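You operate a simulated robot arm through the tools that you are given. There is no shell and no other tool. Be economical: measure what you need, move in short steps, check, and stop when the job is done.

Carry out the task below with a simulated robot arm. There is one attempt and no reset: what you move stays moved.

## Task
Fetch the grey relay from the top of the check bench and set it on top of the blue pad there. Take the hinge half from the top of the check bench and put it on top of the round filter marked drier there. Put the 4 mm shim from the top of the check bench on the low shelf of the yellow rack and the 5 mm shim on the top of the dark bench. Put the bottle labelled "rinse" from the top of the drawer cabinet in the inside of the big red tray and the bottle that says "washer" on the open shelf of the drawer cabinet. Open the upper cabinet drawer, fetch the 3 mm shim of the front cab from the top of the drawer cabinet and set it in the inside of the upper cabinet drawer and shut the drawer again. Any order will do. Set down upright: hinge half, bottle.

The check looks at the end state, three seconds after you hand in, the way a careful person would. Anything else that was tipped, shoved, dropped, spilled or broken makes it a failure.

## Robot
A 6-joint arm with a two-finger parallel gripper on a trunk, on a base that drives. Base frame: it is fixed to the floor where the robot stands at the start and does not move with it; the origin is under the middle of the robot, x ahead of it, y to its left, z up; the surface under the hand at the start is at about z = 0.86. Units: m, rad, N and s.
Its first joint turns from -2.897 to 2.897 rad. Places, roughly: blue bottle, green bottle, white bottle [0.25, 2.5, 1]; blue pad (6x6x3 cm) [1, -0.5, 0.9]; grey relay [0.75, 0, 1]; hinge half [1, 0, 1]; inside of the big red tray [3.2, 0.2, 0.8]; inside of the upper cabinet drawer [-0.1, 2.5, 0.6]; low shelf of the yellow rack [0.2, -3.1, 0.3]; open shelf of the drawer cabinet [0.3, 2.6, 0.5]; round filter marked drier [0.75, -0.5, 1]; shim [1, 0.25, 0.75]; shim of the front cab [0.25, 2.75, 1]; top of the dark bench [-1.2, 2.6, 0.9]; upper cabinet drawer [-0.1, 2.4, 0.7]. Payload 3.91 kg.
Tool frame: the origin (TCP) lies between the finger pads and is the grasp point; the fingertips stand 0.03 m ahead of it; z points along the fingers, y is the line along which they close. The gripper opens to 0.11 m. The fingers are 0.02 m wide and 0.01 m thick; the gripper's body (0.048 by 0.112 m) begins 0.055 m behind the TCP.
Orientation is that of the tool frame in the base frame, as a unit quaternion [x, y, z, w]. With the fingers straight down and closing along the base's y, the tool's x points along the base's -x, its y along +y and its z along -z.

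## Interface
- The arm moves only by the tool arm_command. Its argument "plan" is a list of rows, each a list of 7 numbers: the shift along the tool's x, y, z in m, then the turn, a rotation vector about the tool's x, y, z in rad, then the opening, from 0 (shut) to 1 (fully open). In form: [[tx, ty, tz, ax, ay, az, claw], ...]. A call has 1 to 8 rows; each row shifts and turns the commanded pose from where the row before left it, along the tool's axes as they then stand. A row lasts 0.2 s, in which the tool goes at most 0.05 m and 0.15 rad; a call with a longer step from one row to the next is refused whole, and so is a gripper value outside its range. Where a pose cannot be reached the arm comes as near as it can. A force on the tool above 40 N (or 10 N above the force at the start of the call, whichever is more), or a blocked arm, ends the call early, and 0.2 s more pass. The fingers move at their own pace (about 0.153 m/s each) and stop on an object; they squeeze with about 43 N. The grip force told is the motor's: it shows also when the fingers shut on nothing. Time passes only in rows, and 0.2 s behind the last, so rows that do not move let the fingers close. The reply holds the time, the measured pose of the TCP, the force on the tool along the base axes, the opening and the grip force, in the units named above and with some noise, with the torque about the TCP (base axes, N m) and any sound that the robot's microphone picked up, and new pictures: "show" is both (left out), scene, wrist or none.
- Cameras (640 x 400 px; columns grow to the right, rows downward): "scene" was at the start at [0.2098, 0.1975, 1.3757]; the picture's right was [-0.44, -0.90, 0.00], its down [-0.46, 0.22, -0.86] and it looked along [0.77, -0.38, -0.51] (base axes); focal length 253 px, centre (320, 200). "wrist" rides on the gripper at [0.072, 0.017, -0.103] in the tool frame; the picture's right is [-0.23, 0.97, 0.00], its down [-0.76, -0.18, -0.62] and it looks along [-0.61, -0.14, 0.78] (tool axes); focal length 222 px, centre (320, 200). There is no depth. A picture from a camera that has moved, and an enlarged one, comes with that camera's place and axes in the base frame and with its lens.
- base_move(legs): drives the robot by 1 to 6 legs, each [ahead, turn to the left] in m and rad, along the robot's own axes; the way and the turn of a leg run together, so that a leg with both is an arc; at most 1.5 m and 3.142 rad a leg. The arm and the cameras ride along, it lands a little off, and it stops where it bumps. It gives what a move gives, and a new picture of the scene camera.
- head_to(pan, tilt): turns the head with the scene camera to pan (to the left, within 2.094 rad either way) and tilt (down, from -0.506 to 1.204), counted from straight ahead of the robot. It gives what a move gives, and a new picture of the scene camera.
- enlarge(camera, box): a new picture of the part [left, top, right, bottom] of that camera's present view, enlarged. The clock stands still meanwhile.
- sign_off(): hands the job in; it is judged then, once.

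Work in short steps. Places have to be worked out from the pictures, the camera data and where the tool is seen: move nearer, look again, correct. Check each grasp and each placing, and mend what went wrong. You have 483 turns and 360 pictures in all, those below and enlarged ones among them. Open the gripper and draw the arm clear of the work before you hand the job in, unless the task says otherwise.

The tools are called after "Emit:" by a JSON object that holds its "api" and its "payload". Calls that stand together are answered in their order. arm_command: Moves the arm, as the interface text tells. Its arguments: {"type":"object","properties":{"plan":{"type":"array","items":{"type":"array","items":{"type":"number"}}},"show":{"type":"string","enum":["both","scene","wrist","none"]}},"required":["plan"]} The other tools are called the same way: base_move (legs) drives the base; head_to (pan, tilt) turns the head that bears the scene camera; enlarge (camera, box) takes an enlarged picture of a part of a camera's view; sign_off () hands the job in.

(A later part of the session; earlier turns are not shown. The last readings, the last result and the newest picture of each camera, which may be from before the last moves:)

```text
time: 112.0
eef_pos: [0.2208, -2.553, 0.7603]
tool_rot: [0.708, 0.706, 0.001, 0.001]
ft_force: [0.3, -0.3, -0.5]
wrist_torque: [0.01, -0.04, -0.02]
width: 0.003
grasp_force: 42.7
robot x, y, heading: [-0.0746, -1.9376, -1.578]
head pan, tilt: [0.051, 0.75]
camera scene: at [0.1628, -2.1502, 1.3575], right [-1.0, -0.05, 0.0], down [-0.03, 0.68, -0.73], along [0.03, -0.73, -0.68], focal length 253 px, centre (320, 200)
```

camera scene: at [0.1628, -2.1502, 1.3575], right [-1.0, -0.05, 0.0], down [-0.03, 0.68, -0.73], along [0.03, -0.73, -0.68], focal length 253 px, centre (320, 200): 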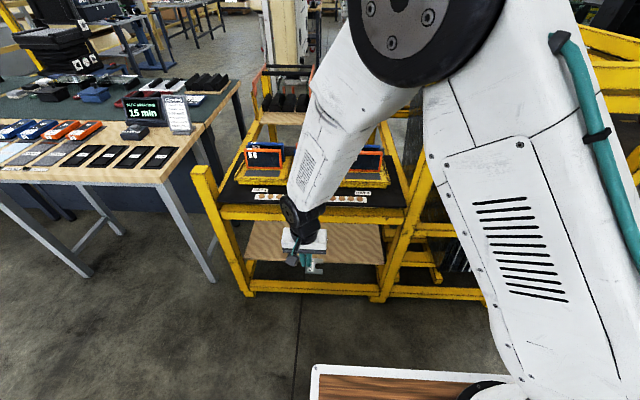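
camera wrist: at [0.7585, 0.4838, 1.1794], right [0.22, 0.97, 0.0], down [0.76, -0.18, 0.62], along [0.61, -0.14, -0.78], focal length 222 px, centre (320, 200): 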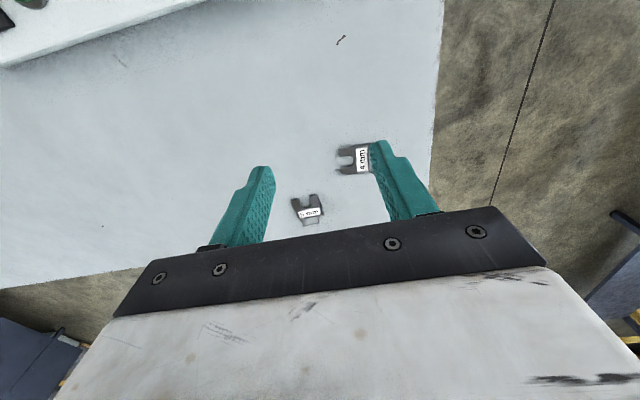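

Now pitch the tool forward by 0.7 rad in place.

Emit:
{"api": "arm_command", "payload": {"plan": [[0, 0, 0, 0, -0.14, 0, 0], [0, 0, 0, 0, -0.14, 0, 0], [0, 0, 0, 0, -0.14, 0, 0], [0, 0, 0, 0, -0.14, 0, 0], [0, 0, 0, 0, -0.14, 0, 0]], "show": "none"}}

Emit:
{"api": "arm_command", "payload": {"plan": [[0.029, 0, 0.0344, 0, 0, 0, 0], [0.029, 0, 0.0344, 0, 0, 0, 0], [0.029, 0, 0.0344, 0, 0, 0, 0], [0.029, 0, 0.0344, 0, 0, 0, 0], [0.029, 0, 0.0344, 0, 0, 0, 0], [0.029, 0, 0.0344, 0, 0, 0, 0], [0.029, 0, 0.0344, 0, 0, 0, 0]], "show": "both"}}

```text
time: 113.2
eef_pos: [0.219, -2.5536, 0.7583]
tool_rot: [0.664, 0.665, -0.242, 0.243]
ft_force: [-0.2, -0.1, -0.2]
wrist_torque: [0.03, -0.05, -0.03]
width: 0.0031
grasp_force: 43.3
robot x, y, heading: [-0.0745, -1.9354, -1.578]
head pan, tilt: [0.051, 0.75]
```

```text
time: 114.8
eef_pos: [0.302, -2.6077, 0.4855]
tool_rot: [0.665, 0.665, -0.244, 0.238]
ft_force: [-0.1, -0.2, -0.6]
wrist_torque: [0.05, 0.0, 0.01]
width: 0.003
grasp_force: 43.0
out of reach, approached as far as the arm can: row 2, 3, 4, 5, 6, 7
robot x, y, heading: [-0.0749, -1.9401, -1.576]
head pan, tilt: [0.051, 0.75]
camera scene: at [0.163, -2.1505, 1.3574], right [-1.0, -0.05, 0.0], down [-0.03, 0.68, -0.73], along [0.03, -0.73, -0.68], focal length 253 px, centre (320, 200)
camera wrist: at [0.3203, -2.486, 0.5178], right [0.97, -0.18, 0.14], down [-0.17, -0.18, 0.97], along [-0.15, -0.97, -0.21], focal length 222 px, centre (320, 200)
```

scene: 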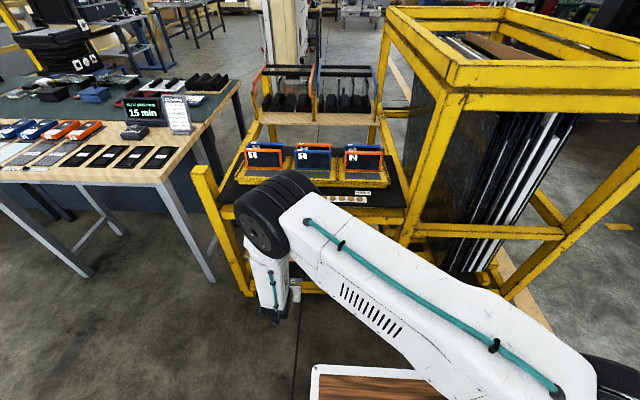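
wrist: 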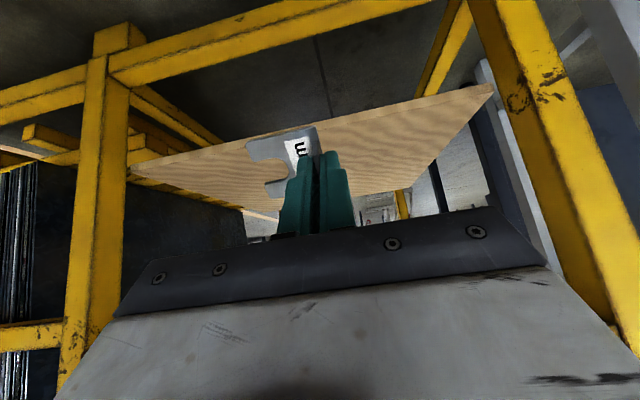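

The arm drifted sideways as those rows were out of reach. I re-anchor with a tiny base motion, then rise back to a safe height before choosing another posture.

Emit:
{"api": "base_move", "payload": {"legs": [[-0.03, 0]]}}

Emit:
{"api": "arm_command", "payload": {"plan": [[-0.029, 0, -0.0344, 0, 0, 0, 0], [-0.029, 0, -0.0344, 0, 0, 0, 0], [-0.029, 0, -0.0344, 0, 0, 0, 0], [0, 0, 0, 0, 0, 0, 0]], "show": "scene"}}

```text
time: 115.7
eef_pos: [0.3014, -2.5782, 0.4863]
tool_rot: [0.664, 0.665, -0.244, 0.239]
ft_force: [-0.2, -0.5, -0.8]
wrist_torque: [0.0, -0.02, 0.02]
width: 0.0031
grasp_force: 43.2
robot x, y, heading: [-0.0713, -1.9069, -1.567]
head pan, tilt: [0.051, 0.75]
camera scene: at [0.1633, -2.1202, 1.3574], right [-1.0, -0.05, 0.0], down [-0.03, 0.68, -0.73], along [0.03, -0.73, -0.68], focal length 253 px, centre (320, 200)
```

scene: 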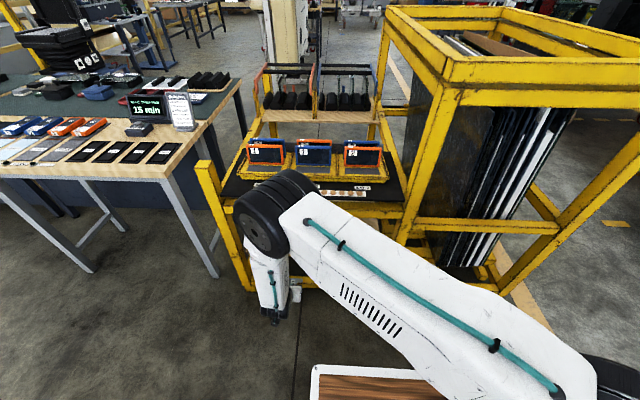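

```text
time: 116.7
eef_pos: [0.3036, -2.579, 0.6204]
tool_rot: [0.665, 0.665, -0.244, 0.238]
ft_force: [0.9, 0.7, -1.4]
wrist_torque: [0.02, -0.04, -0.01]
width: 0.0031
grasp_force: 42.7
robot x, y, heading: [-0.0743, -1.9127, -1.582]
head pan, tilt: [0.051, 0.75]
camera scene: at [0.1632, -2.1202, 1.3574], right [-1.0, -0.05, 0.0], down [-0.03, 0.68, -0.73], along [0.03, -0.73, -0.68], focal length 253 px, centre (320, 200)
```

scene: 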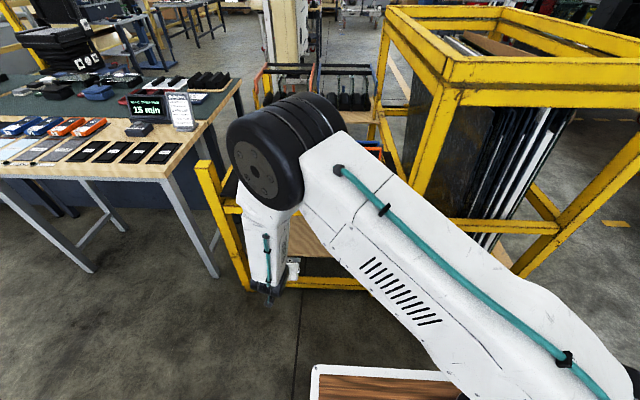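

Re-anchoring works. Low with a vertical forearm the wrist limit is hit, so I back the base 7 cm, use a smaller pitch (0.5 rad), and lower at a larger distance instead.

Emit:
{"api": "base_move", "payload": {"legs": [[-0.07, 0.008]]}}

Emit:
{"api": "arm_command", "payload": {"plan": [[0, 0, 0, 0, 0.1, 0, 0], [0, 0, 0, 0, 0.1, 0, 0], [-0.0278, -0.0273, 0.0152, 0, 0, 0, 0], [-0.0278, -0.0273, 0.0152, 0, 0, 0, 0], [-0.0278, -0.0273, 0.0152, 0, 0, 0, 0], [-0.0278, -0.0273, 0.0152, 0, 0, 0, 0], [-0.0278, -0.0273, 0.0152, 0, 0, 0, 0]], "show": "both"}}

```text
time: 117.7
eef_pos: [0.309, -2.5046, 0.6207]
tool_rot: [0.662, 0.668, -0.243, 0.239]
ft_force: [0.2, -0.6, -0.6]
wrist_torque: [0.01, -0.02, 0.0]
width: 0.003
grasp_force: 42.6
robot x, y, heading: [-0.075, -1.8368, -1.566]
head pan, tilt: [0.051, 0.75]
camera scene: at [0.1651, -2.0476, 1.3574], right [-1.0, -0.05, 0.0], down [-0.04, 0.68, -0.73], along [0.04, -0.73, -0.68], focal length 253 px, centre (320, 200)
```

scene: 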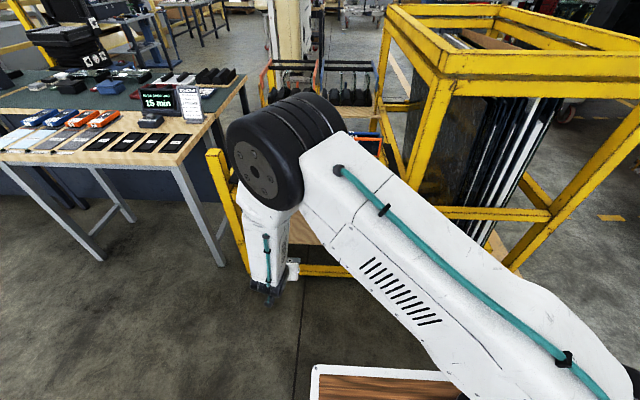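

```text
time: 119.3
eef_pos: [0.1738, -2.6643, 0.6224]
tool_rot: [0.682, 0.689, -0.176, 0.171]
ft_force: [-0.5, 0.1, -0.5]
wrist_torque: [0.0, 0.02, -0.01]
width: 0.0034
grasp_force: 43.1
robot x, y, heading: [-0.0741, -1.8363, -1.568]
head pan, tilt: [0.051, 0.75]
camera scene: at [0.1653, -2.0473, 1.3574], right [-1.0, -0.05, 0.0], down [-0.04, 0.68, -0.73], along [0.04, -0.73, -0.68], focal length 253 px, centre (320, 200)
camera wrist: at [0.1911, -2.5504, 0.6779], right [0.98, -0.19, 0.1], down [-0.17, -0.37, 0.91], along [-0.14, -0.91, -0.4], focal length 222 px, centre (320, 200)
```

scene: 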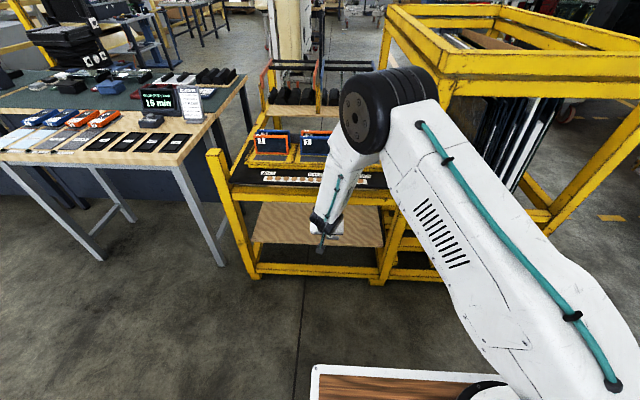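
wrist: 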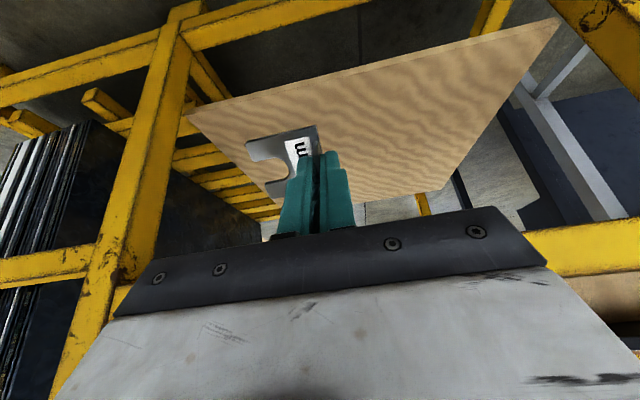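

Lower to z about 0.38 in front of the opening, keeping clear of the rails.

Emit:
{"api": "arm_command", "payload": {"plan": [[0.0172, 0, 0.0378, 0, 0, 0, 0], [0.0172, 0, 0.0378, 0, 0, 0, 0], [0.0172, 0, 0.0378, 0, 0, 0, 0]], "show": "none"}}

Emit:
{"api": "arm_command", "payload": {"plan": [[0.0196, 0, 0.036, 0, 0, 0, 0], [0.0196, 0, 0.036, 0, 0, 0, 0], [0.0196, 0, 0.036, 0, 0, 0, 0]], "show": "both"}}

```text
time: 120.1
eef_pos: [0.1728, -2.673, 0.4966]
tool_rot: [0.683, 0.688, -0.176, 0.171]
ft_force: [0.6, 0.4, -0.8]
wrist_torque: [0.01, -0.01, 0.0]
width: 0.003
grasp_force: 42.8
robot x, y, heading: [-0.074, -1.8365, -1.566]
head pan, tilt: [0.051, 0.75]
```

```text
time: 120.9
eef_pos: [0.173, -2.6742, 0.3748]
tool_rot: [0.683, 0.687, -0.176, 0.172]
ft_force: [0.5, -0.6, -0.6]
wrist_torque: [0.01, 0.0, -0.02]
width: 0.003
grasp_force: 43.3
robot x, y, heading: [-0.0763, -1.8383, -1.568]
head pan, tilt: [0.051, 0.75]
camera scene: at [0.165, -2.0475, 1.3574], right [-1.0, -0.05, 0.0], down [-0.04, 0.68, -0.73], along [0.04, -0.73, -0.68], focal length 253 px, centre (320, 200)
camera wrist: at [0.1897, -2.5599, 0.4306], right [0.98, -0.19, 0.1], down [-0.17, -0.37, 0.91], along [-0.14, -0.91, -0.4], focal length 222 px, centre (320, 200)
```

scene: 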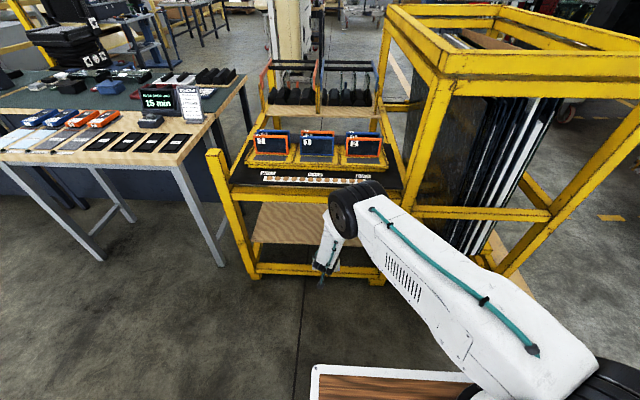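
wrist: 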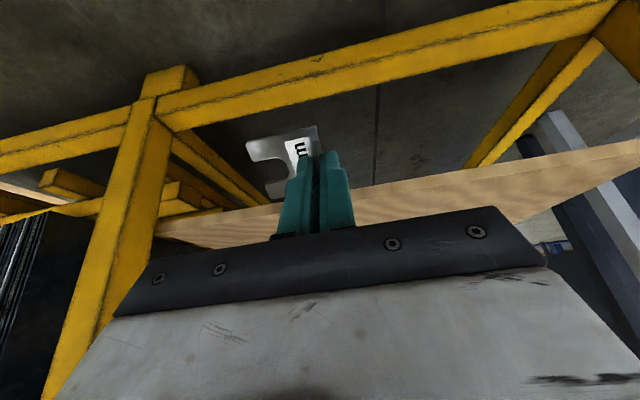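

Shelf top is about z 0.30, front edge y -2.836. Slide in to y about -2.89, slightly higher and a bit to the right for reach.

Emit:
{"api": "arm_command", "payload": {"plan": [[-0.0243, -0.00625, 0.0118, 0, 0, 0, 0], [-0.0243, -0.00625, 0.0118, 0, 0, 0, 0], [-0.0243, -0.00625, 0.0118, 0, 0, 0, 0], [-0.0243, -0.00625, 0.0118, 0, 0, 0, 0], [-0.0243, -0.00625, 0.0118, 0, 0, 0, 0]], "show": "none"}}

Emit:
{"api": "arm_command", "payload": {"plan": [[-0.0243, -0.00625, 0.0118, 0, 0, 0, 0], [-0.0243, -0.00625, 0.0118, 0, 0, 0, 0], [-0.0243, -0.00625, 0.0118, 0, 0, 0, 0]], "show": "both"}}

```text
time: 122.1
eef_pos: [0.1422, -2.8076, 0.3811]
tool_rot: [0.682, 0.688, -0.176, 0.172]
ft_force: [0.4, 0.1, -1.4]
wrist_torque: [0.0, 0.0, 0.02]
width: 0.0029
grasp_force: 42.8
robot x, y, heading: [-0.0742, -1.8368, -1.566]
head pan, tilt: [0.051, 0.75]
```

```text
time: 122.9
eef_pos: [0.1223, -2.8732, 0.3899]
tool_rot: [0.683, 0.688, -0.176, 0.171]
ft_force: [0.2, -0.7, -0.7]
wrist_torque: [0.0, 0.01, 0.01]
width: 0.0029
grasp_force: 42.9
out of reach, approached as far as the arm can: row 3
robot x, y, heading: [-0.0746, -1.8364, -1.567]
head pan, tilt: [0.051, 0.75]
camera scene: at [0.165, -2.0476, 1.3574], right [-1.0, -0.05, 0.0], down [-0.04, 0.68, -0.73], along [0.04, -0.73, -0.68], focal length 253 px, centre (320, 200)
camera wrist: at [0.1395, -2.7597, 0.4467], right [0.98, -0.19, 0.1], down [-0.17, -0.38, 0.91], along [-0.14, -0.91, -0.4], focal length 222 px, centre (320, 200)
```

scene: 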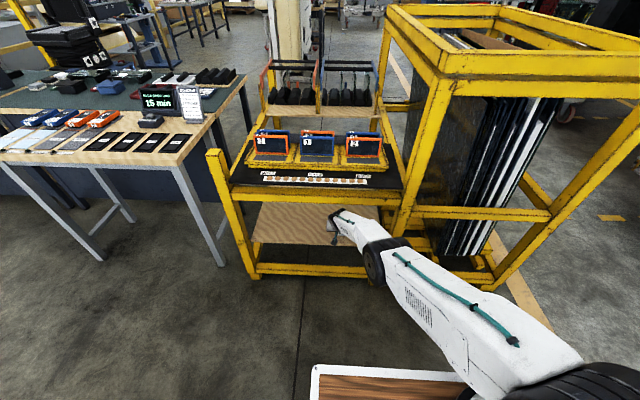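
wrist: 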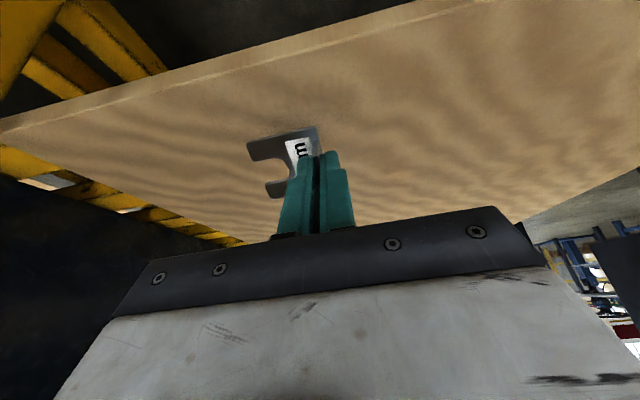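

At the reach limit, so I nudge the base forward 3.5 cm, which carries the shim further over the shelf and re-anchors the arm.

Emit:
{"api": "base_move", "payload": {"legs": [[0.035, 0]]}}

Emit:
{"api": "arm_command", "payload": {"plan": [[0.0072, 0, 0.0132, 0, 0, 0, 0], [0.0024, 0, 0.0044, 0, 0, 0, 0], [0, 0, 0, 0, 0, 0, 0]], "show": "wrist"}}

```text
time: 123.7
eef_pos: [0.1222, -2.9099, 0.3916]
tool_rot: [0.683, 0.688, -0.176, 0.172]
ft_force: [0.1, -0.8, -0.3]
wrist_torque: [0.02, -0.04, 0.0]
width: 0.0028
grasp_force: 42.8
robot x, y, heading: [-0.0696, -1.8728, -1.571]
head pan, tilt: [0.051, 0.75]
camera scene: at [0.1651, -2.0833, 1.3574], right [-1.0, -0.05, 0.0], down [-0.04, 0.68, -0.73], along [0.04, -0.73, -0.68], focal length 253 px, centre (320, 200)
```

scene: 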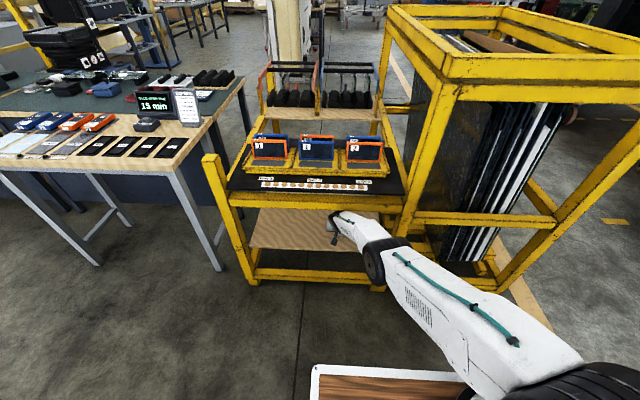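

```text
time: 124.5
eef_pos: [0.1245, -2.9023, 0.3822]
tool_rot: [0.683, 0.688, -0.176, 0.171]
ft_force: [-0.2, 0.1, 0.0]
wrist_torque: [0.01, 0.02, -0.02]
width: 0.0032
grasp_force: 43.1
out of reach, approached as far as the arm can: row 1, 2
robot x, y, heading: [-0.0726, -1.8718, -1.57]
head pan, tilt: [0.051, 0.75]
camera wrist: at [0.1415, -2.7889, 0.4375], right [0.98, -0.19, 0.1], down [-0.17, -0.37, 0.91], along [-0.14, -0.91, -0.4], focal length 222 px, centre (320, 200)
```

wrist: 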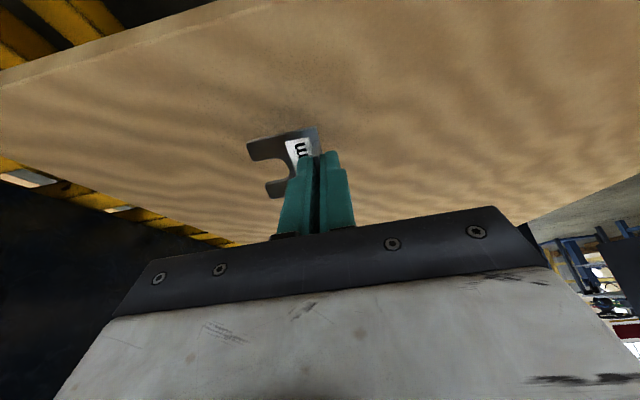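

Near the reach limit; retreat 2 cm while lowering so that motion is exact.

Emit:
{"api": "arm_command", "payload": {"plan": [[0.0224, 0, -0.0008, 0, 0, 0, 0], [0, 0, 0, 0, 0, 0, 0]], "show": "none"}}

Emit:
{"api": "arm_command", "payload": {"plan": [[0.0024, 0, 0.0044, 0, 0, 0, 0], [0, 0, 0, 0, 0, 0, 0]], "show": "none"}}

```text
time: 125.1
eef_pos: [0.1233, -2.8817, 0.3723]
tool_rot: [0.683, 0.688, -0.176, 0.172]
ft_force: [0.3, -0.3, -1.4]
wrist_torque: [0.02, -0.05, 0.0]
width: 0.003
grasp_force: 43.2
robot x, y, heading: [-0.0731, -1.875, -1.566]
head pan, tilt: [0.051, 0.75]
```

```text
time: 125.7
eef_pos: [0.1245, -2.8827, 0.3664]
tool_rot: [0.683, 0.688, -0.176, 0.171]
ft_force: [-0.2, 0.1, -1.2]
wrist_torque: [0.03, -0.02, -0.01]
width: 0.0031
grasp_force: 42.9
robot x, y, heading: [-0.0707, -1.8726, -1.564]
head pan, tilt: [0.051, 0.75]
```

Continue lowering in small steps until touch.

Emit:
{"api": "arm_command", "payload": {"plan": [[0.0034, 0, 0.0062, 0, 0, 0, 0], [0.0014, 0, 0.0026, 0, 0, 0, 0], [0, 0, 0, 0, 0, 0, 0]], "show": "none"}}

Emit:
{"api": "arm_command", "payload": {"plan": [[0.0014, 0, 0.0026, 0, 0, 0, 0], [0.0014, 0, 0.0026, 0, 0, 0, 0], [0, 0, 0, 0, 0, 0, 0]], "show": "wrist"}}

```text
time: 126.5
eef_pos: [0.1253, -2.8851, 0.3606]
tool_rot: [0.682, 0.687, -0.178, 0.175]
ft_force: [1.0, -10.6, 28.6]
wrist_torque: [-0.52, -0.02, 0.06]
width: 0.0036
grasp_force: 43.1
robot x, y, heading: [-0.0748, -1.8742, -1.563]
head pan, tilt: [0.051, 0.75]
```

```text
time: 127.3
eef_pos: [0.1247, -2.8838, 0.3539]
tool_rot: [0.683, 0.688, -0.176, 0.173]
ft_force: [2.8, 0.2, 37.0]
wrist_torque: [-0.1, -0.01, 0.01]
width: 0.0027
grasp_force: 43.6
robot x, y, heading: [-0.0732, -1.8728, -1.569]
head pan, tilt: [0.051, 0.75]
camera wrist: at [0.1419, -2.7689, 0.4101], right [0.98, -0.19, 0.1], down [-0.17, -0.37, 0.91], along [-0.14, -0.91, -0.39], focal length 222 px, centre (320, 200)
```

wrist: 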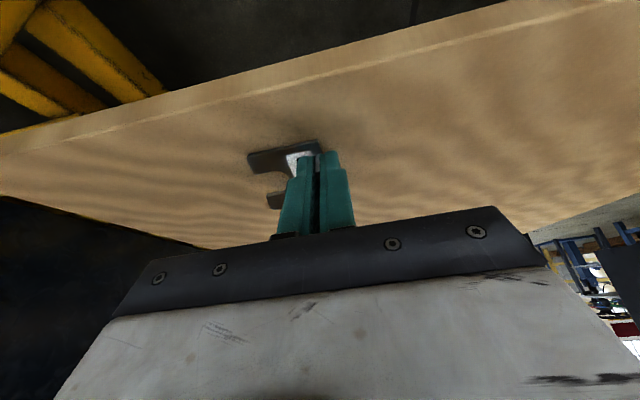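

The shim is pressed onto the shelf and has turned nearly flat in the grip. Open the fingers now.

Emit:
{"api": "arm_command", "payload": {"plan": [[0, 0, 0, 0, 0, 0, 0.2], [0, 0, 0, 0, 0, 0, 0.35], [0, 0, 0, 0, 0, 0, 0.35]], "show": "wrist"}}

```text
time: 128.1
eef_pos: [0.1243, -2.8804, 0.352]
tool_rot: [0.682, 0.688, -0.176, 0.173]
ft_force: [7.7, 4.1, 24.9]
wrist_torque: [-0.01, 0.25, -0.02]
width: 0.0347
grasp_force: 0.0
robot x, y, heading: [-0.0749, -1.872, -1.564]
head pan, tilt: [0.051, 0.75]
camera wrist: at [0.1415, -2.7673, 0.4079], right [0.98, -0.19, 0.1], down [-0.17, -0.37, 0.91], along [-0.14, -0.91, -0.4], focal length 222 px, centre (320, 200)
```

wrist: 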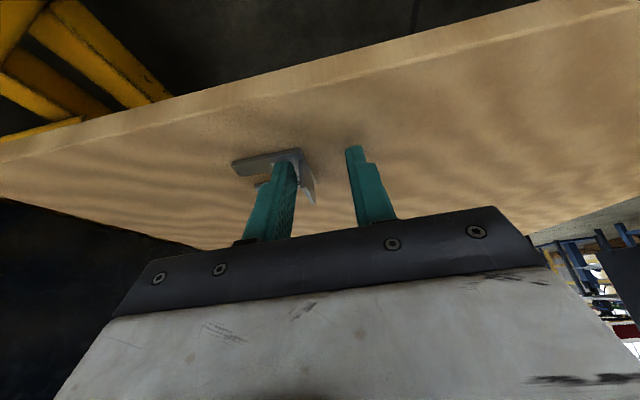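

Shim is flat on the shelf; the left finger rests on its plate. Lift straight up 4 cm, then withdraw.

Emit:
{"api": "arm_command", "payload": {"plan": [[-0.0048, 0, -0.0088, 0, 0, 0, 0.35], [-0.0096, 0, -0.0176, 0, 0, 0, 0.35], [-0.0048, 0, -0.0088, 0, 0, 0, 0.35], [0, 0, 0, 0, 0, 0, 0.35]], "show": "wrist"}}

```text
time: 129.1
eef_pos: [0.1242, -2.8814, 0.391]
tool_rot: [0.682, 0.689, -0.175, 0.172]
ft_force: [-0.4, -0.4, -0.4]
wrist_torque: [0.0, 0.01, 0.0]
width: 0.0384
grasp_force: 0.1
robot x, y, heading: [-0.0734, -1.8739, -1.567]
head pan, tilt: [0.051, 0.75]
camera wrist: at [0.1413, -2.7685, 0.4467], right [0.98, -0.19, 0.1], down [-0.17, -0.37, 0.91], along [-0.14, -0.91, -0.4], focal length 222 px, centre (320, 200)
```

wrist: 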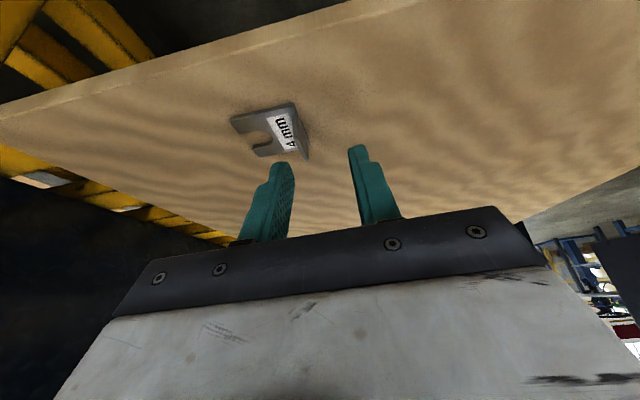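

4 mm shim lies flat on the low shelf. Back the base straight out, then raise and straighten the tool.

Emit:
{"api": "base_move", "payload": {"legs": [[-0.3, 0]]}}

Emit:
{"api": "arm_command", "payload": {"plan": [[0.02, 0, -0.04, 0, 0, 0, 0.35], [0, 0, -0.045, 0, 0, 0, 0.35], [0, 0, -0.045, 0, 0.1, 0, 0.35], [0, 0, -0.045, 0, 0.1, 0, 0.35], [0, 0, -0.045, 0, 0.1, 0, 0.35], [0, 0, -0.045, 0, 0.1, 0, 0.35], [0, 0, -0.045, 0, 0.1, 0, 0.35]], "show": "scene"}}

```text
time: 131.2
eef_pos: [0.1261, -2.5752, 0.3918]
tool_rot: [0.682, 0.689, -0.175, 0.171]
ft_force: [0.1, 0.4, -0.1]
wrist_torque: [-0.04, 0.02, -0.02]
width: 0.0384
grasp_force: 0.1
robot x, y, heading: [-0.0744, -1.5708, -1.565]
head pan, tilt: [0.051, 0.75]
camera scene: at [0.1642, -1.7761, 1.3574], right [-1.0, -0.06, 0.0], down [-0.04, 0.68, -0.73], along [0.04, -0.73, -0.68], focal length 253 px, centre (320, 200)
```

scene: 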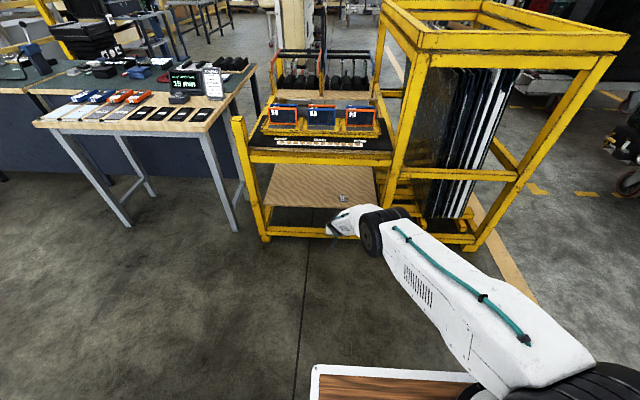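

```text
time: 132.8
eef_pos: [0.1277, -2.452, 0.6697]
tool_rot: [0.704, 0.71, 0.0, -0.005]
ft_force: [0.0, 0.1, 0.4]
wrist_torque: [-0.01, -0.01, 0.02]
width: 0.0386
grasp_force: 0.1
robot x, y, heading: [-0.0767, -1.5652, -1.56]
head pan, tilt: [0.051, 0.75]
camera scene: at [0.1643, -1.7763, 1.3573], right [-1.0, -0.06, 0.0], down [-0.04, 0.68, -0.73], along [0.04, -0.73, -0.68], focal length 253 px, centre (320, 200)
```

scene: 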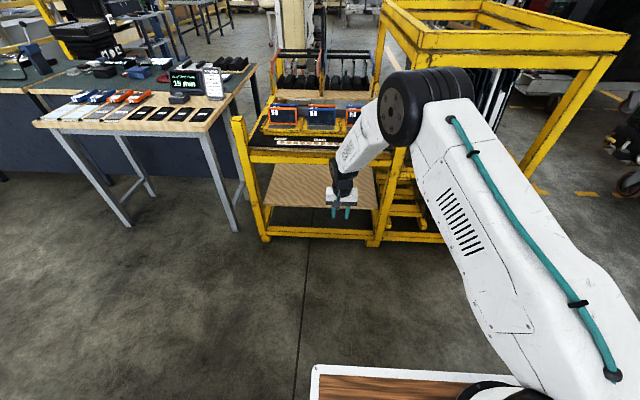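

The shim is seen lying on the low shelf. Raise and tuck the arm, then back away toward the check bench for the 5 mm shim.

Emit:
{"api": "arm_command", "payload": {"plan": [[0.01, -0.02, -0.044, 0, 0, 0, 0.35], [0.01, -0.02, -0.044, 0, 0, 0, 0.35], [0.01, -0.02, -0.044, 0, 0, 0, 0.35], [0.01, -0.02, -0.044, 0, 0, 0, 0.35], [0.01, -0.02, -0.044, 0, 0, 0, 0.35], [0.01, -0.02, -0.044, 0, 0, 0, 0.35], [0.01, -0.02, -0.044, 0, 0, 0, 0.35], [0.01, -0.02, -0.044, 0, 0, 0, 0.35]], "show": "none"}}

Emit:
{"api": "arm_command", "payload": {"plan": [[0.035, -0.005, -0.025, 0, 0, 0, 0.5], [0.035, -0.005, -0.025, 0, 0, 0, 0.5], [0.035, -0.005, -0.025, 0, 0, 0, 0.5], [0.035, -0.005, -0.025, 0, 0, 0, 0.5], [0.035, -0.005, 0, 0, 0, 0, 0.5]], "show": "none"}}

Emit:
{"api": "base_move", "payload": {"legs": [[0, 0.25], [-1.1, 0], [0, -0.255], [-0.93, 0], [0, 1.571]]}}

```text
time: 134.6
eef_pos: [-0.0309, -2.3755, 1.0217]
tool_rot: [0.703, 0.711, 0.0, -0.005]
ft_force: [-0.5, -0.6, -1.2]
wrist_torque: [0.01, 0.02, 0.03]
width: 0.0383
grasp_force: 0.1
robot x, y, heading: [-0.075, -1.5645, -1.562]
head pan, tilt: [0.051, 0.75]
```

```text
time: 135.8
eef_pos: [-0.0563, -2.202, 1.1216]
tool_rot: [0.704, 0.71, -0.002, -0.005]
ft_force: [-0.4, -0.9, -1.1]
wrist_torque: [0.03, -0.01, 0.0]
width: 0.0549
grasp_force: 0.0
robot x, y, heading: [-0.0762, -1.5654, -1.557]
head pan, tilt: [0.051, 0.75]
```

```text
time: 151.5
eef_pos: [0.2589, 0.4503, 1.1229]
tool_rot: [-0.006, 1.0, -0.004, -0.002]
ft_force: [0.4, -0.6, -0.6]
wrist_torque: [0.0, 0.0, 0.0]
width: 0.0554
grasp_force: 0.0
robot x, y, heading: [-0.3766, 0.4344, 0.015]
head pan, tilt: [0.051, 0.75]
camera scene: at [-0.1673, 0.6729, 1.3574], right [0.06, -1.0, 0.0], down [-0.68, -0.04, -0.73], along [0.73, 0.05, -0.68], focal length 253 px, centre (320, 200)
```

scene: 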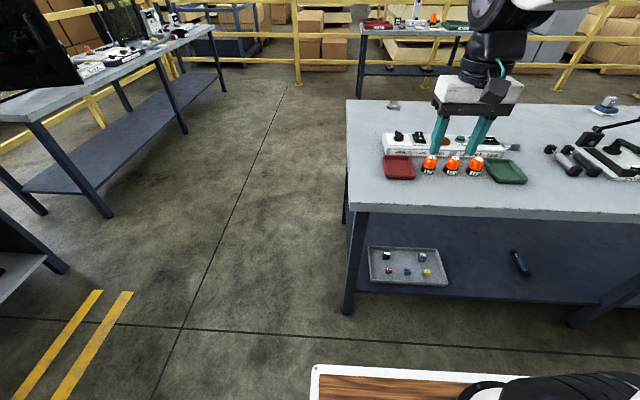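

At [-0.38,0.43]. Drive forward 0.37 to the bench and extend the arm toward the 5 mm shim for a look.

Emit:
{"api": "base_move", "payload": {"legs": [[0.37, -0.015]]}}

Emit:
{"api": "arm_command", "payload": {"plan": [[-0.045, 0.005, 0.01, 0, 0, 0, 0.5], [-0.045, 0.005, 0.015, 0, 0, 0, 0.5], [-0.045, -0.005, 0.015, 0, 0, 0, 0.5], [-0.045, -0.01, 0.015, 0, 0, 0, 0.5], [-0.045, -0.01, 0.015, 0, 0, 0, 0.5], [-0.03, -0.01, 0.02, 0, 0, 0, 0.5]], "show": "wrist"}}

```text
time: 153.8
eef_pos: [0.6286, 0.4418, 1.1234]
tool_rot: [0.001, 1.0, -0.005, -0.002]
ft_force: [0.7, 0.2, -0.5]
wrist_torque: [0.03, -0.03, 0.03]
width: 0.0549
grasp_force: 0.0
robot x, y, heading: [-0.0057, 0.4322, -0.001]
head pan, tilt: [0.051, 0.75]
camera scene: at [0.2068, 0.671, 1.3574], right [0.05, -1.0, 0.0], down [-0.68, -0.03, -0.73], along [0.73, 0.03, -0.68], focal length 253 px, centre (320, 200)
```

scene: 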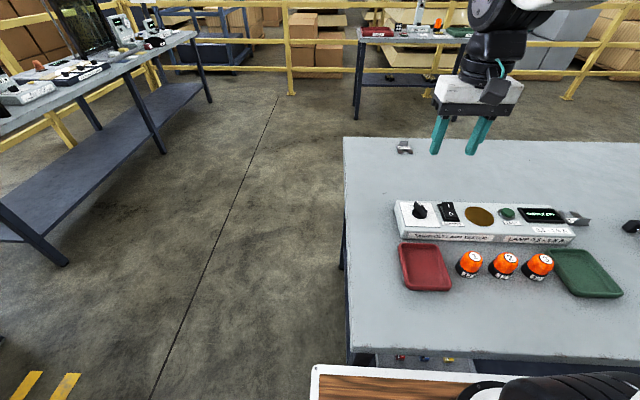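

```text
time: 155.2
eef_pos: [0.8839, 0.4144, 1.0326]
tool_rot: [0.001, 1.0, -0.004, -0.001]
ft_force: [-0.4, 0.6, 0.7]
wrist_torque: [-0.01, -0.04, -0.01]
width: 0.0551
grasp_force: 0.0
robot x, y, heading: [-0.0088, 0.432, -0.003]
head pan, tilt: [0.051, 0.75]
camera wrist: at [0.8122, 0.4332, 1.1362], right [0.23, 0.97, -0.01], down [0.76, -0.17, 0.62], along [0.61, -0.15, -0.78], focal length 222 px, centre (320, 200)
```

wrist: 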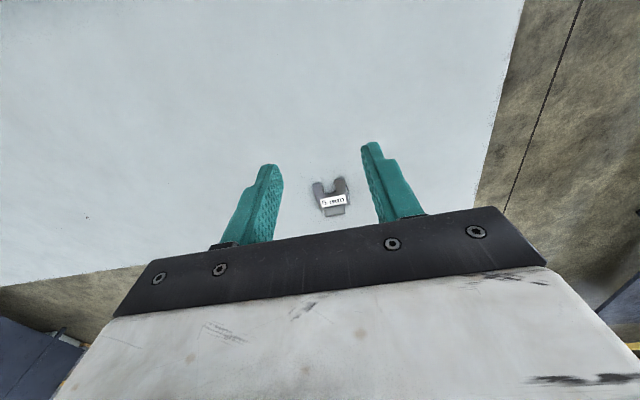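

The 5 mm shim's tab is at its far side. Zoom in.

Emit:
{"api": "enlarge", "payload": {"camera": "wrist", "box": [285, 155, 375, 225]}}

Emit:
{"api": "enlarge", "payload": {"camera": "scene", "box": [370, 120, 450, 170]}}

```text
5.71 times, centred on (330, 190) of wrist
camera zoom: at [0.8122, 0.4332, 1.1362], right [0.23, 0.97, -0.01], down [0.76, -0.17, 0.62], along [0.61, -0.15, -0.78], focal length 1269 px, centre (263, 257)
```

zoom: 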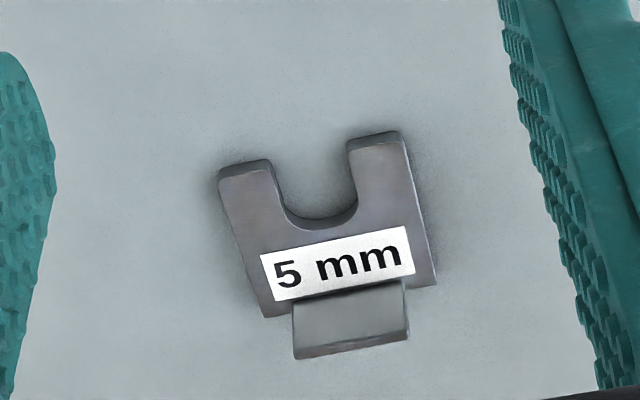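

```text
8.00 times, centred on (410, 145) of scene
camera zoom: at [0.2061, 0.6711, 1.3575], right [0.05, -1.0, 0.0], down [-0.68, -0.03, -0.73], along [0.73, 0.03, -0.68], focal length 2028 px, centre (-400, 640)
```

zoom: 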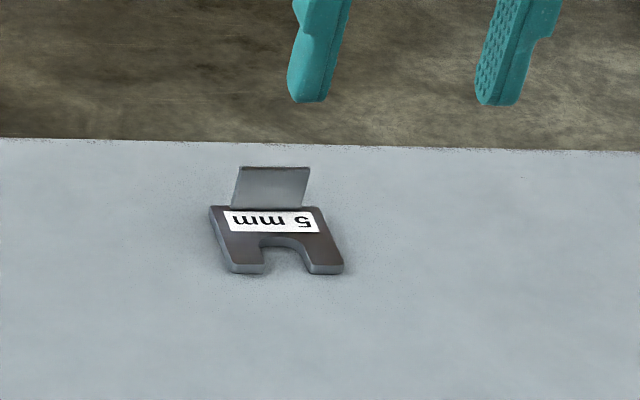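

Tab centre is about [1.042,0.402], top z 0.886, aligned with base y. Turn the tool 90° so that it closes along x.

Emit:
{"api": "arm_command", "payload": {"plan": [[0, 0, 0, 0, 0, 0.145, 0.5], [0, 0, 0, 0, 0, 0.145, 0.5], [0, 0, 0, 0, 0, 0.145, 0.5], [0, 0, 0, 0, 0, 0.145, 0.5], [0, 0, 0, 0, 0, 0.145, 0.5], [0, 0, 0, 0, 0, 0.145, 0.5], [0, 0, 0, 0, 0, 0.145, 0.5], [0, 0, 0, 0, 0, 0.145, 0.5]], "show": "none"}}

Emit:
{"api": "arm_command", "payload": {"plan": [[0, 0, 0, 0, 0, 0.14, 0.5], [0, 0, 0, 0, 0, 0.14, 0.5], [0, 0, 0, 0, 0, 0.131, 0.5], [0, 0.045, 0.02, 0, 0, 0, 0.5], [0, 0.045, 0.02, 0, 0, 0, 0.5], [0, 0.045, 0.02, 0, 0, 0, 0.5], [0, 0, 0, 0, 0, 0, 0.5]], "show": "wrist"}}

```text
time: 157.1
eef_pos: [0.8845, 0.416, 1.0332]
tool_rot: [0.549, 0.836, -0.004, 0.001]
ft_force: [0.4, -0.2, 0.2]
wrist_torque: [-0.01, -0.03, -0.03]
width: 0.0551
grasp_force: 0.1
robot x, y, heading: [-0.0088, 0.4319, -0.004]
head pan, tilt: [0.051, 0.75]
```

```text
time: 158.7
eef_pos: [1.0191, 0.4145, 0.9715]
tool_rot: [0.708, 0.706, -0.004, 0.002]
ft_force: [0.0, -0.5, 0.0]
wrist_torque: [0.0, -0.05, -0.01]
width: 0.055
grasp_force: 0.0
robot x, y, heading: [-0.0031, 0.4307, -0.003]
head pan, tilt: [0.051, 0.75]
camera wrist: at [1.0367, 0.4894, 1.0741], right [0.97, -0.23, 0.0], down [-0.18, -0.76, 0.63], along [-0.15, -0.61, -0.78], focal length 222 px, centre (320, 200)
```

wrist: 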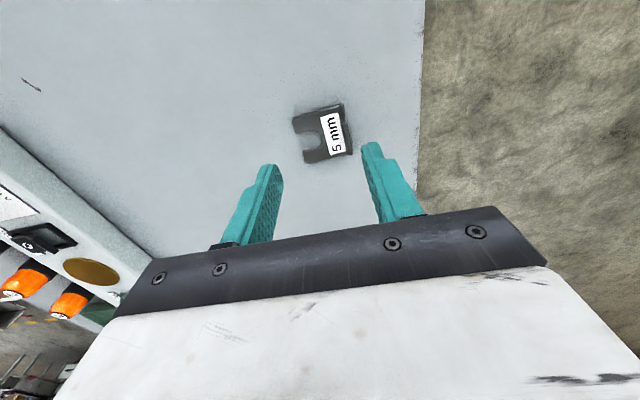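

Zoom to refine tab position and angle.

Emit:
{"api": "enlarge", "payload": {"camera": "wrist", "box": [270, 85, 390, 175]}}

```text
4.44 times, centred on (330, 130) of wrist
camera zoom: at [1.0367, 0.4894, 1.0741], right [0.97, -0.23, 0.0], down [-0.18, -0.76, 0.63], along [-0.15, -0.61, -0.78], focal length 987 px, centre (276, 511)
```

zoom: 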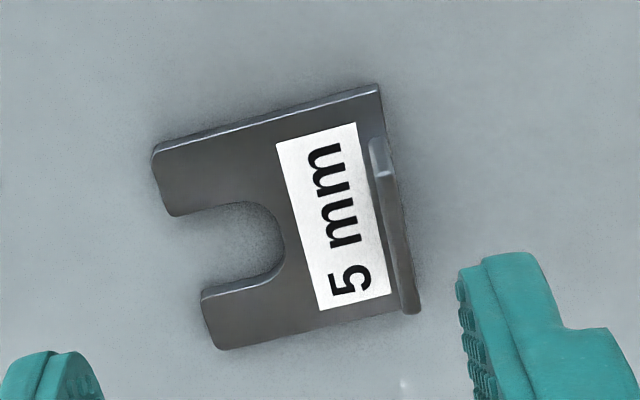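

Tab at x about 1.040, y 0.389–0.424. Move over, descend to z 0.90 and close.

Emit:
{"api": "arm_command", "payload": {"plan": [[-0.0085, 0.0215, 0.01, 0, 0, 0, 0.5], [0, 0, 0.03, 0, 0, 0, 0.5], [0, 0, 0.0315, 0, 0, 0, 0.5], [0, 0, 0, 0, 0, 0, 0.2], [0, 0, 0, 0, 0, 0, 0], [0, 0, 0, 0, 0, 0, 0]], "show": "wrist"}}

```text
time: 160.1
eef_pos: [1.039, 0.405, 0.8991]
tool_rot: [0.708, 0.707, -0.005, 0.002]
ft_force: [0.9, 0.7, 0.1]
wrist_torque: [0.01, -0.05, 0.02]
width: 0.003
grasp_force: 43.1
robot x, y, heading: [-0.006, 0.4315, 0.002]
head pan, tilt: [0.051, 0.75]
camera wrist: at [1.0583, 0.4793, 1.002], right [0.97, -0.23, 0.0], down [-0.18, -0.76, 0.63], along [-0.15, -0.61, -0.78], focal length 222 px, centre (320, 200)
```

wrist: 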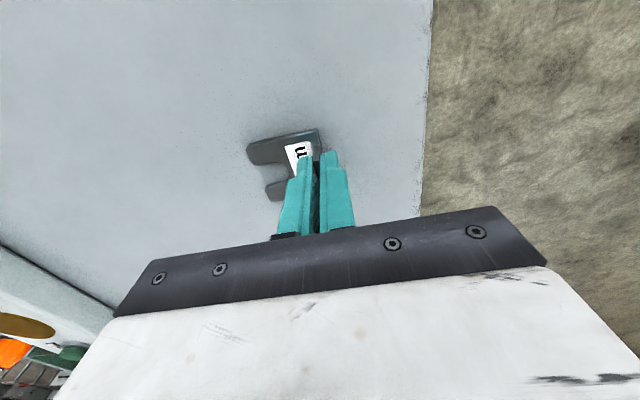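

Gripped the tab (3 mm). Lift gently, pulling inwards, and check.

Emit:
{"api": "arm_command", "payload": {"plan": [[0, 0, -0.01, 0, 0, 0, 0], [0, -0.005, -0.02, 0, 0, 0, 0], [0, -0.025, -0.02, 0, 0, 0, 0], [0, -0.035, -0.02, 0, 0, 0, 0], [0, -0.04, -0.02, 0, 0, 0, 0], [0, -0.04, -0.025, 0, 0, 0, 0], [0, -0.04, -0.025, 0, 0, 0, 0], [0, -0.04, -0.025, 0, 0, 0, 0]], "show": "none"}}

Emit:
{"api": "arm_command", "payload": {"plan": [[0, -0.04, -0.02, 0, 0, 0, 0], [0, -0.04, -0.02, 0, 0, 0, 0], [0, -0.04, -0.02, 0, 0, 0, 0], [0, -0.04, -0.01, 0, 0, 0, 0]], "show": "both"}}

```text
time: 161.8
eef_pos: [0.8162, 0.4061, 1.0637]
tool_rot: [0.708, 0.707, -0.005, 0.001]
ft_force: [0.6, 0.2, -1.0]
wrist_torque: [0.01, -0.01, 0.01]
width: 0.0029
grasp_force: 43.2
robot x, y, heading: [-0.0077, 0.4323, -0.005]
head pan, tilt: [0.051, 0.75]
```

```text
time: 162.8
eef_pos: [0.6547, 0.4092, 1.1371]
tool_rot: [0.708, 0.706, -0.005, 0.001]
ft_force: [0.5, -0.1, -1.9]
wrist_torque: [-0.01, 0.03, 0.03]
width: 0.0031
grasp_force: 42.8
robot x, y, heading: [-0.0059, 0.4327, -0.007]
head pan, tilt: [0.051, 0.75]
camera scene: at [0.2074, 0.671, 1.3573], right [0.05, -1.0, 0.0], down [-0.68, -0.03, -0.73], along [0.73, 0.03, -0.68], focal length 253 px, centre (320, 200)
camera wrist: at [0.673, 0.4836, 1.2381], right [0.97, -0.23, 0.0], down [-0.18, -0.76, 0.63], along [-0.15, -0.61, -0.78], focal length 222 px, centre (320, 200)
```

scene: 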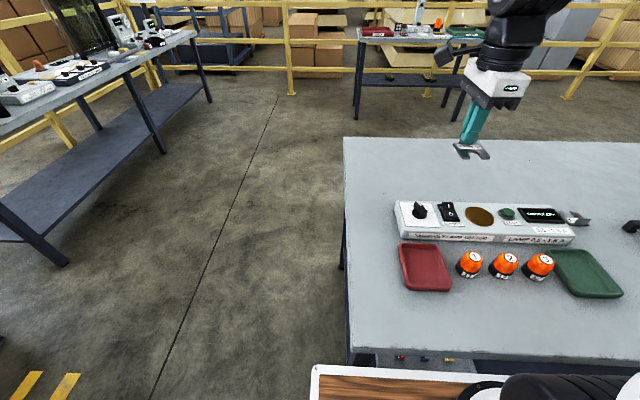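
wrist: 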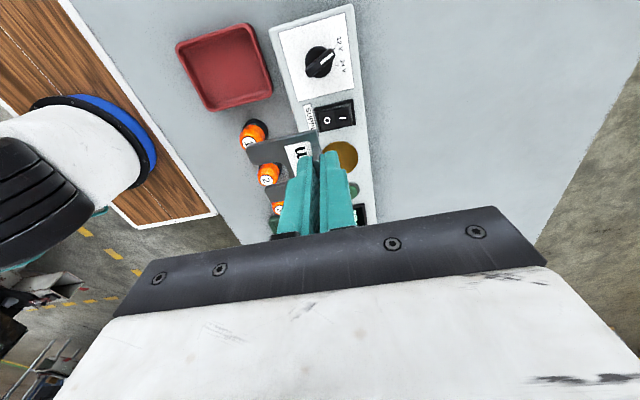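

Shim held. Back off and turn left to look toward the drawer cabinet and dark bench.

Emit:
{"api": "base_move", "payload": {"legs": [[-0.4, 0], [0, 1.7]]}}

Emit:
{"api": "head_to", "payload": {"pan": 0.5, "tilt": 0.4}}

```text
time: 169.5
eef_pos: [-0.4774, 1.0891, 1.1366]
tool_rot: [-0.065, 0.998, -0.001, 0.004]
ft_force: [-0.3, -0.2, -1.1]
wrist_torque: [0.02, -0.02, 0.0]
width: 0.0031
grasp_force: 43.5
robot x, y, heading: [-0.4118, 0.4342, 1.702]
head pan, tilt: [0.051, 0.75]
camera scene: at [-0.676, 0.615, 1.3574], right [0.98, 0.18, 0.0], down [0.12, -0.67, -0.73], along [-0.13, 0.72, -0.68], focal length 253 px, centre (320, 200)
```

scene: 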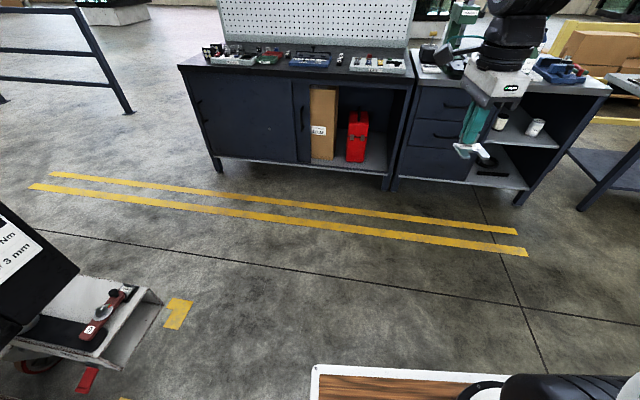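

```text
time: 170.4
eef_pos: [-0.4762, 1.0899, 1.1364]
tool_rot: [-0.064, 0.998, -0.001, 0.004]
ft_force: [0.2, -0.6, -0.4]
wrist_torque: [0.01, 0.03, 0.01]
width: 0.0033
grasp_force: 43.1
robot x, y, heading: [-0.4114, 0.4325, 1.698]
head pan, tilt: [0.499, 0.4]
camera scene: at [-0.7156, 0.6085, 1.3884], right [0.81, 0.59, 0.0], down [0.23, -0.32, -0.92], along [-0.54, 0.75, -0.39], focal length 253 px, centre (320, 200)
```

scene: 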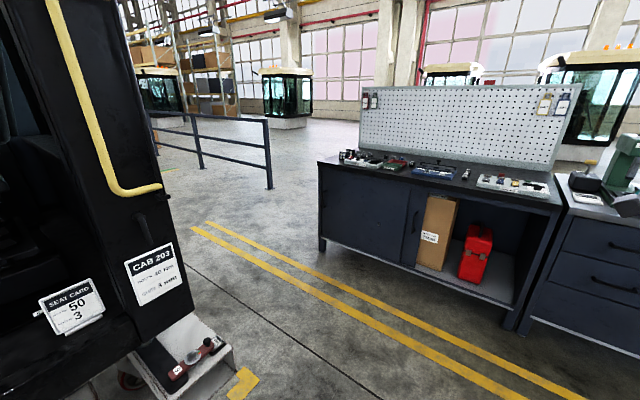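

Cards on a cab may matter for "front cab"; read them.

Emit:
{"api": "enlarge", "payload": {"camera": "scene", "box": [30, 230, 200, 340]}}

Emit:
{"api": "enlarge", "payload": {"camera": "scene", "box": [320, 80, 640, 280]}}

```text
3.64 times, centred on (115, 285) of scene
camera zoom: at [-0.7156, 0.6085, 1.3884], right [0.81, 0.59, 0.0], down [0.23, -0.32, -0.92], along [-0.54, 0.75, -0.39], focal length 922 px, centre (1066, -109)
```

zoom: 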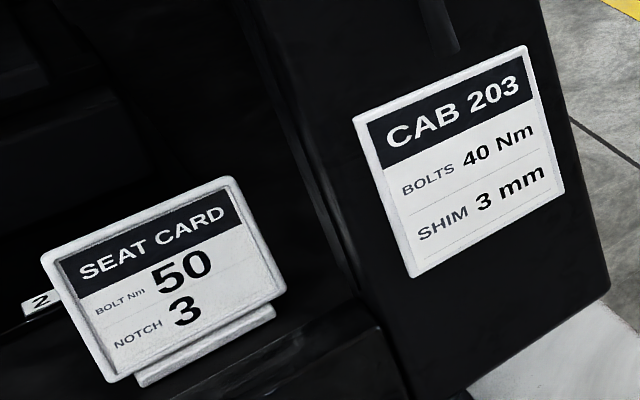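

```text
2.00 times, centred on (480, 180) of scene
camera zoom: at [-0.7156, 0.6085, 1.3884], right [0.81, 0.59, 0.0], down [0.23, -0.32, -0.92], along [-0.54, 0.75, -0.39], focal length 507 px, centre (0, 240)
```

zoom: 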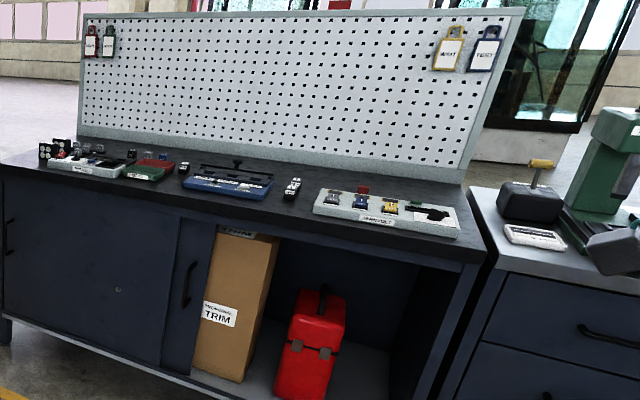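

Cab 203 is noted (shim 3 mm). Dark bench front edge is about y 2.28, x -1.95..-0.42. Drive to about [-0.85,1.5] facing it.

Emit:
{"api": "base_move", "payload": {"legs": [[0, 0.262], [1.13, 0], [0, -0.39]]}}

Emit:
{"api": "head_to", "payload": {"pan": 0.0, "tilt": 0.55}}

```text
time: 178.2
eef_pos: [-0.8272, 2.1362, 1.1358]
tool_rot: [-0.003, 1.0, -0.002, 0.003]
ft_force: [1.3, -0.5, -0.5]
wrist_torque: [-0.01, 0.03, 0.01]
width: 0.0033
grasp_force: 43.5
robot x, y, heading: [-0.8435, 1.481, 1.577]
head pan, tilt: [0.499, 0.4]
camera scene: at [-1.1243, 1.6894, 1.3885], right [0.88, 0.48, 0.0], down [0.19, -0.34, -0.92], along [-0.44, 0.81, -0.39], focal length 253 px, centre (320, 200)
```

scene: 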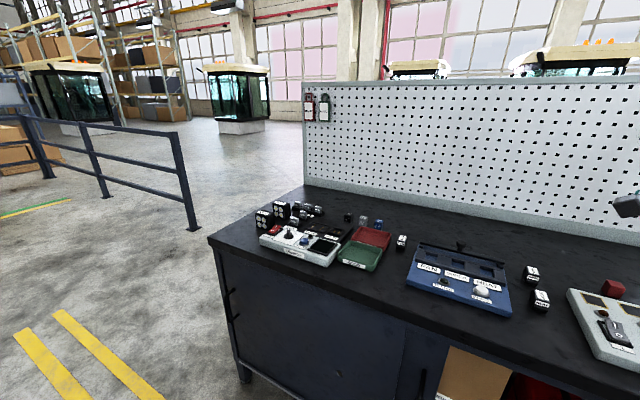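

```text
time: 179.2
eef_pos: [-0.8274, 2.1369, 1.137]
tool_rot: [-0.002, 1.0, -0.001, 0.003]
ft_force: [0.1, -0.2, -1.4]
wrist_torque: [0.03, -0.01, 0.03]
width: 0.0032
grasp_force: 42.9
robot x, y, heading: [-0.8423, 1.4766, 1.572]
head pan, tilt: [0.0, 0.55]
camera scene: at [-1.0801, 1.698, 1.3748], right [1.0, 0.0, 0.0], down [0.0, -0.52, -0.85], along [0.0, 0.85, -0.52], focal length 253 px, centre (320, 200)
```

scene: 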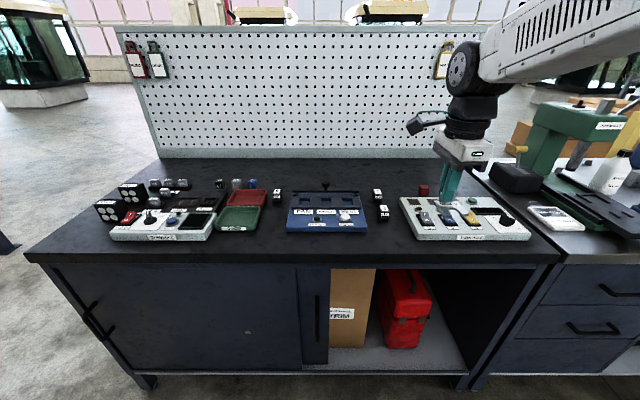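

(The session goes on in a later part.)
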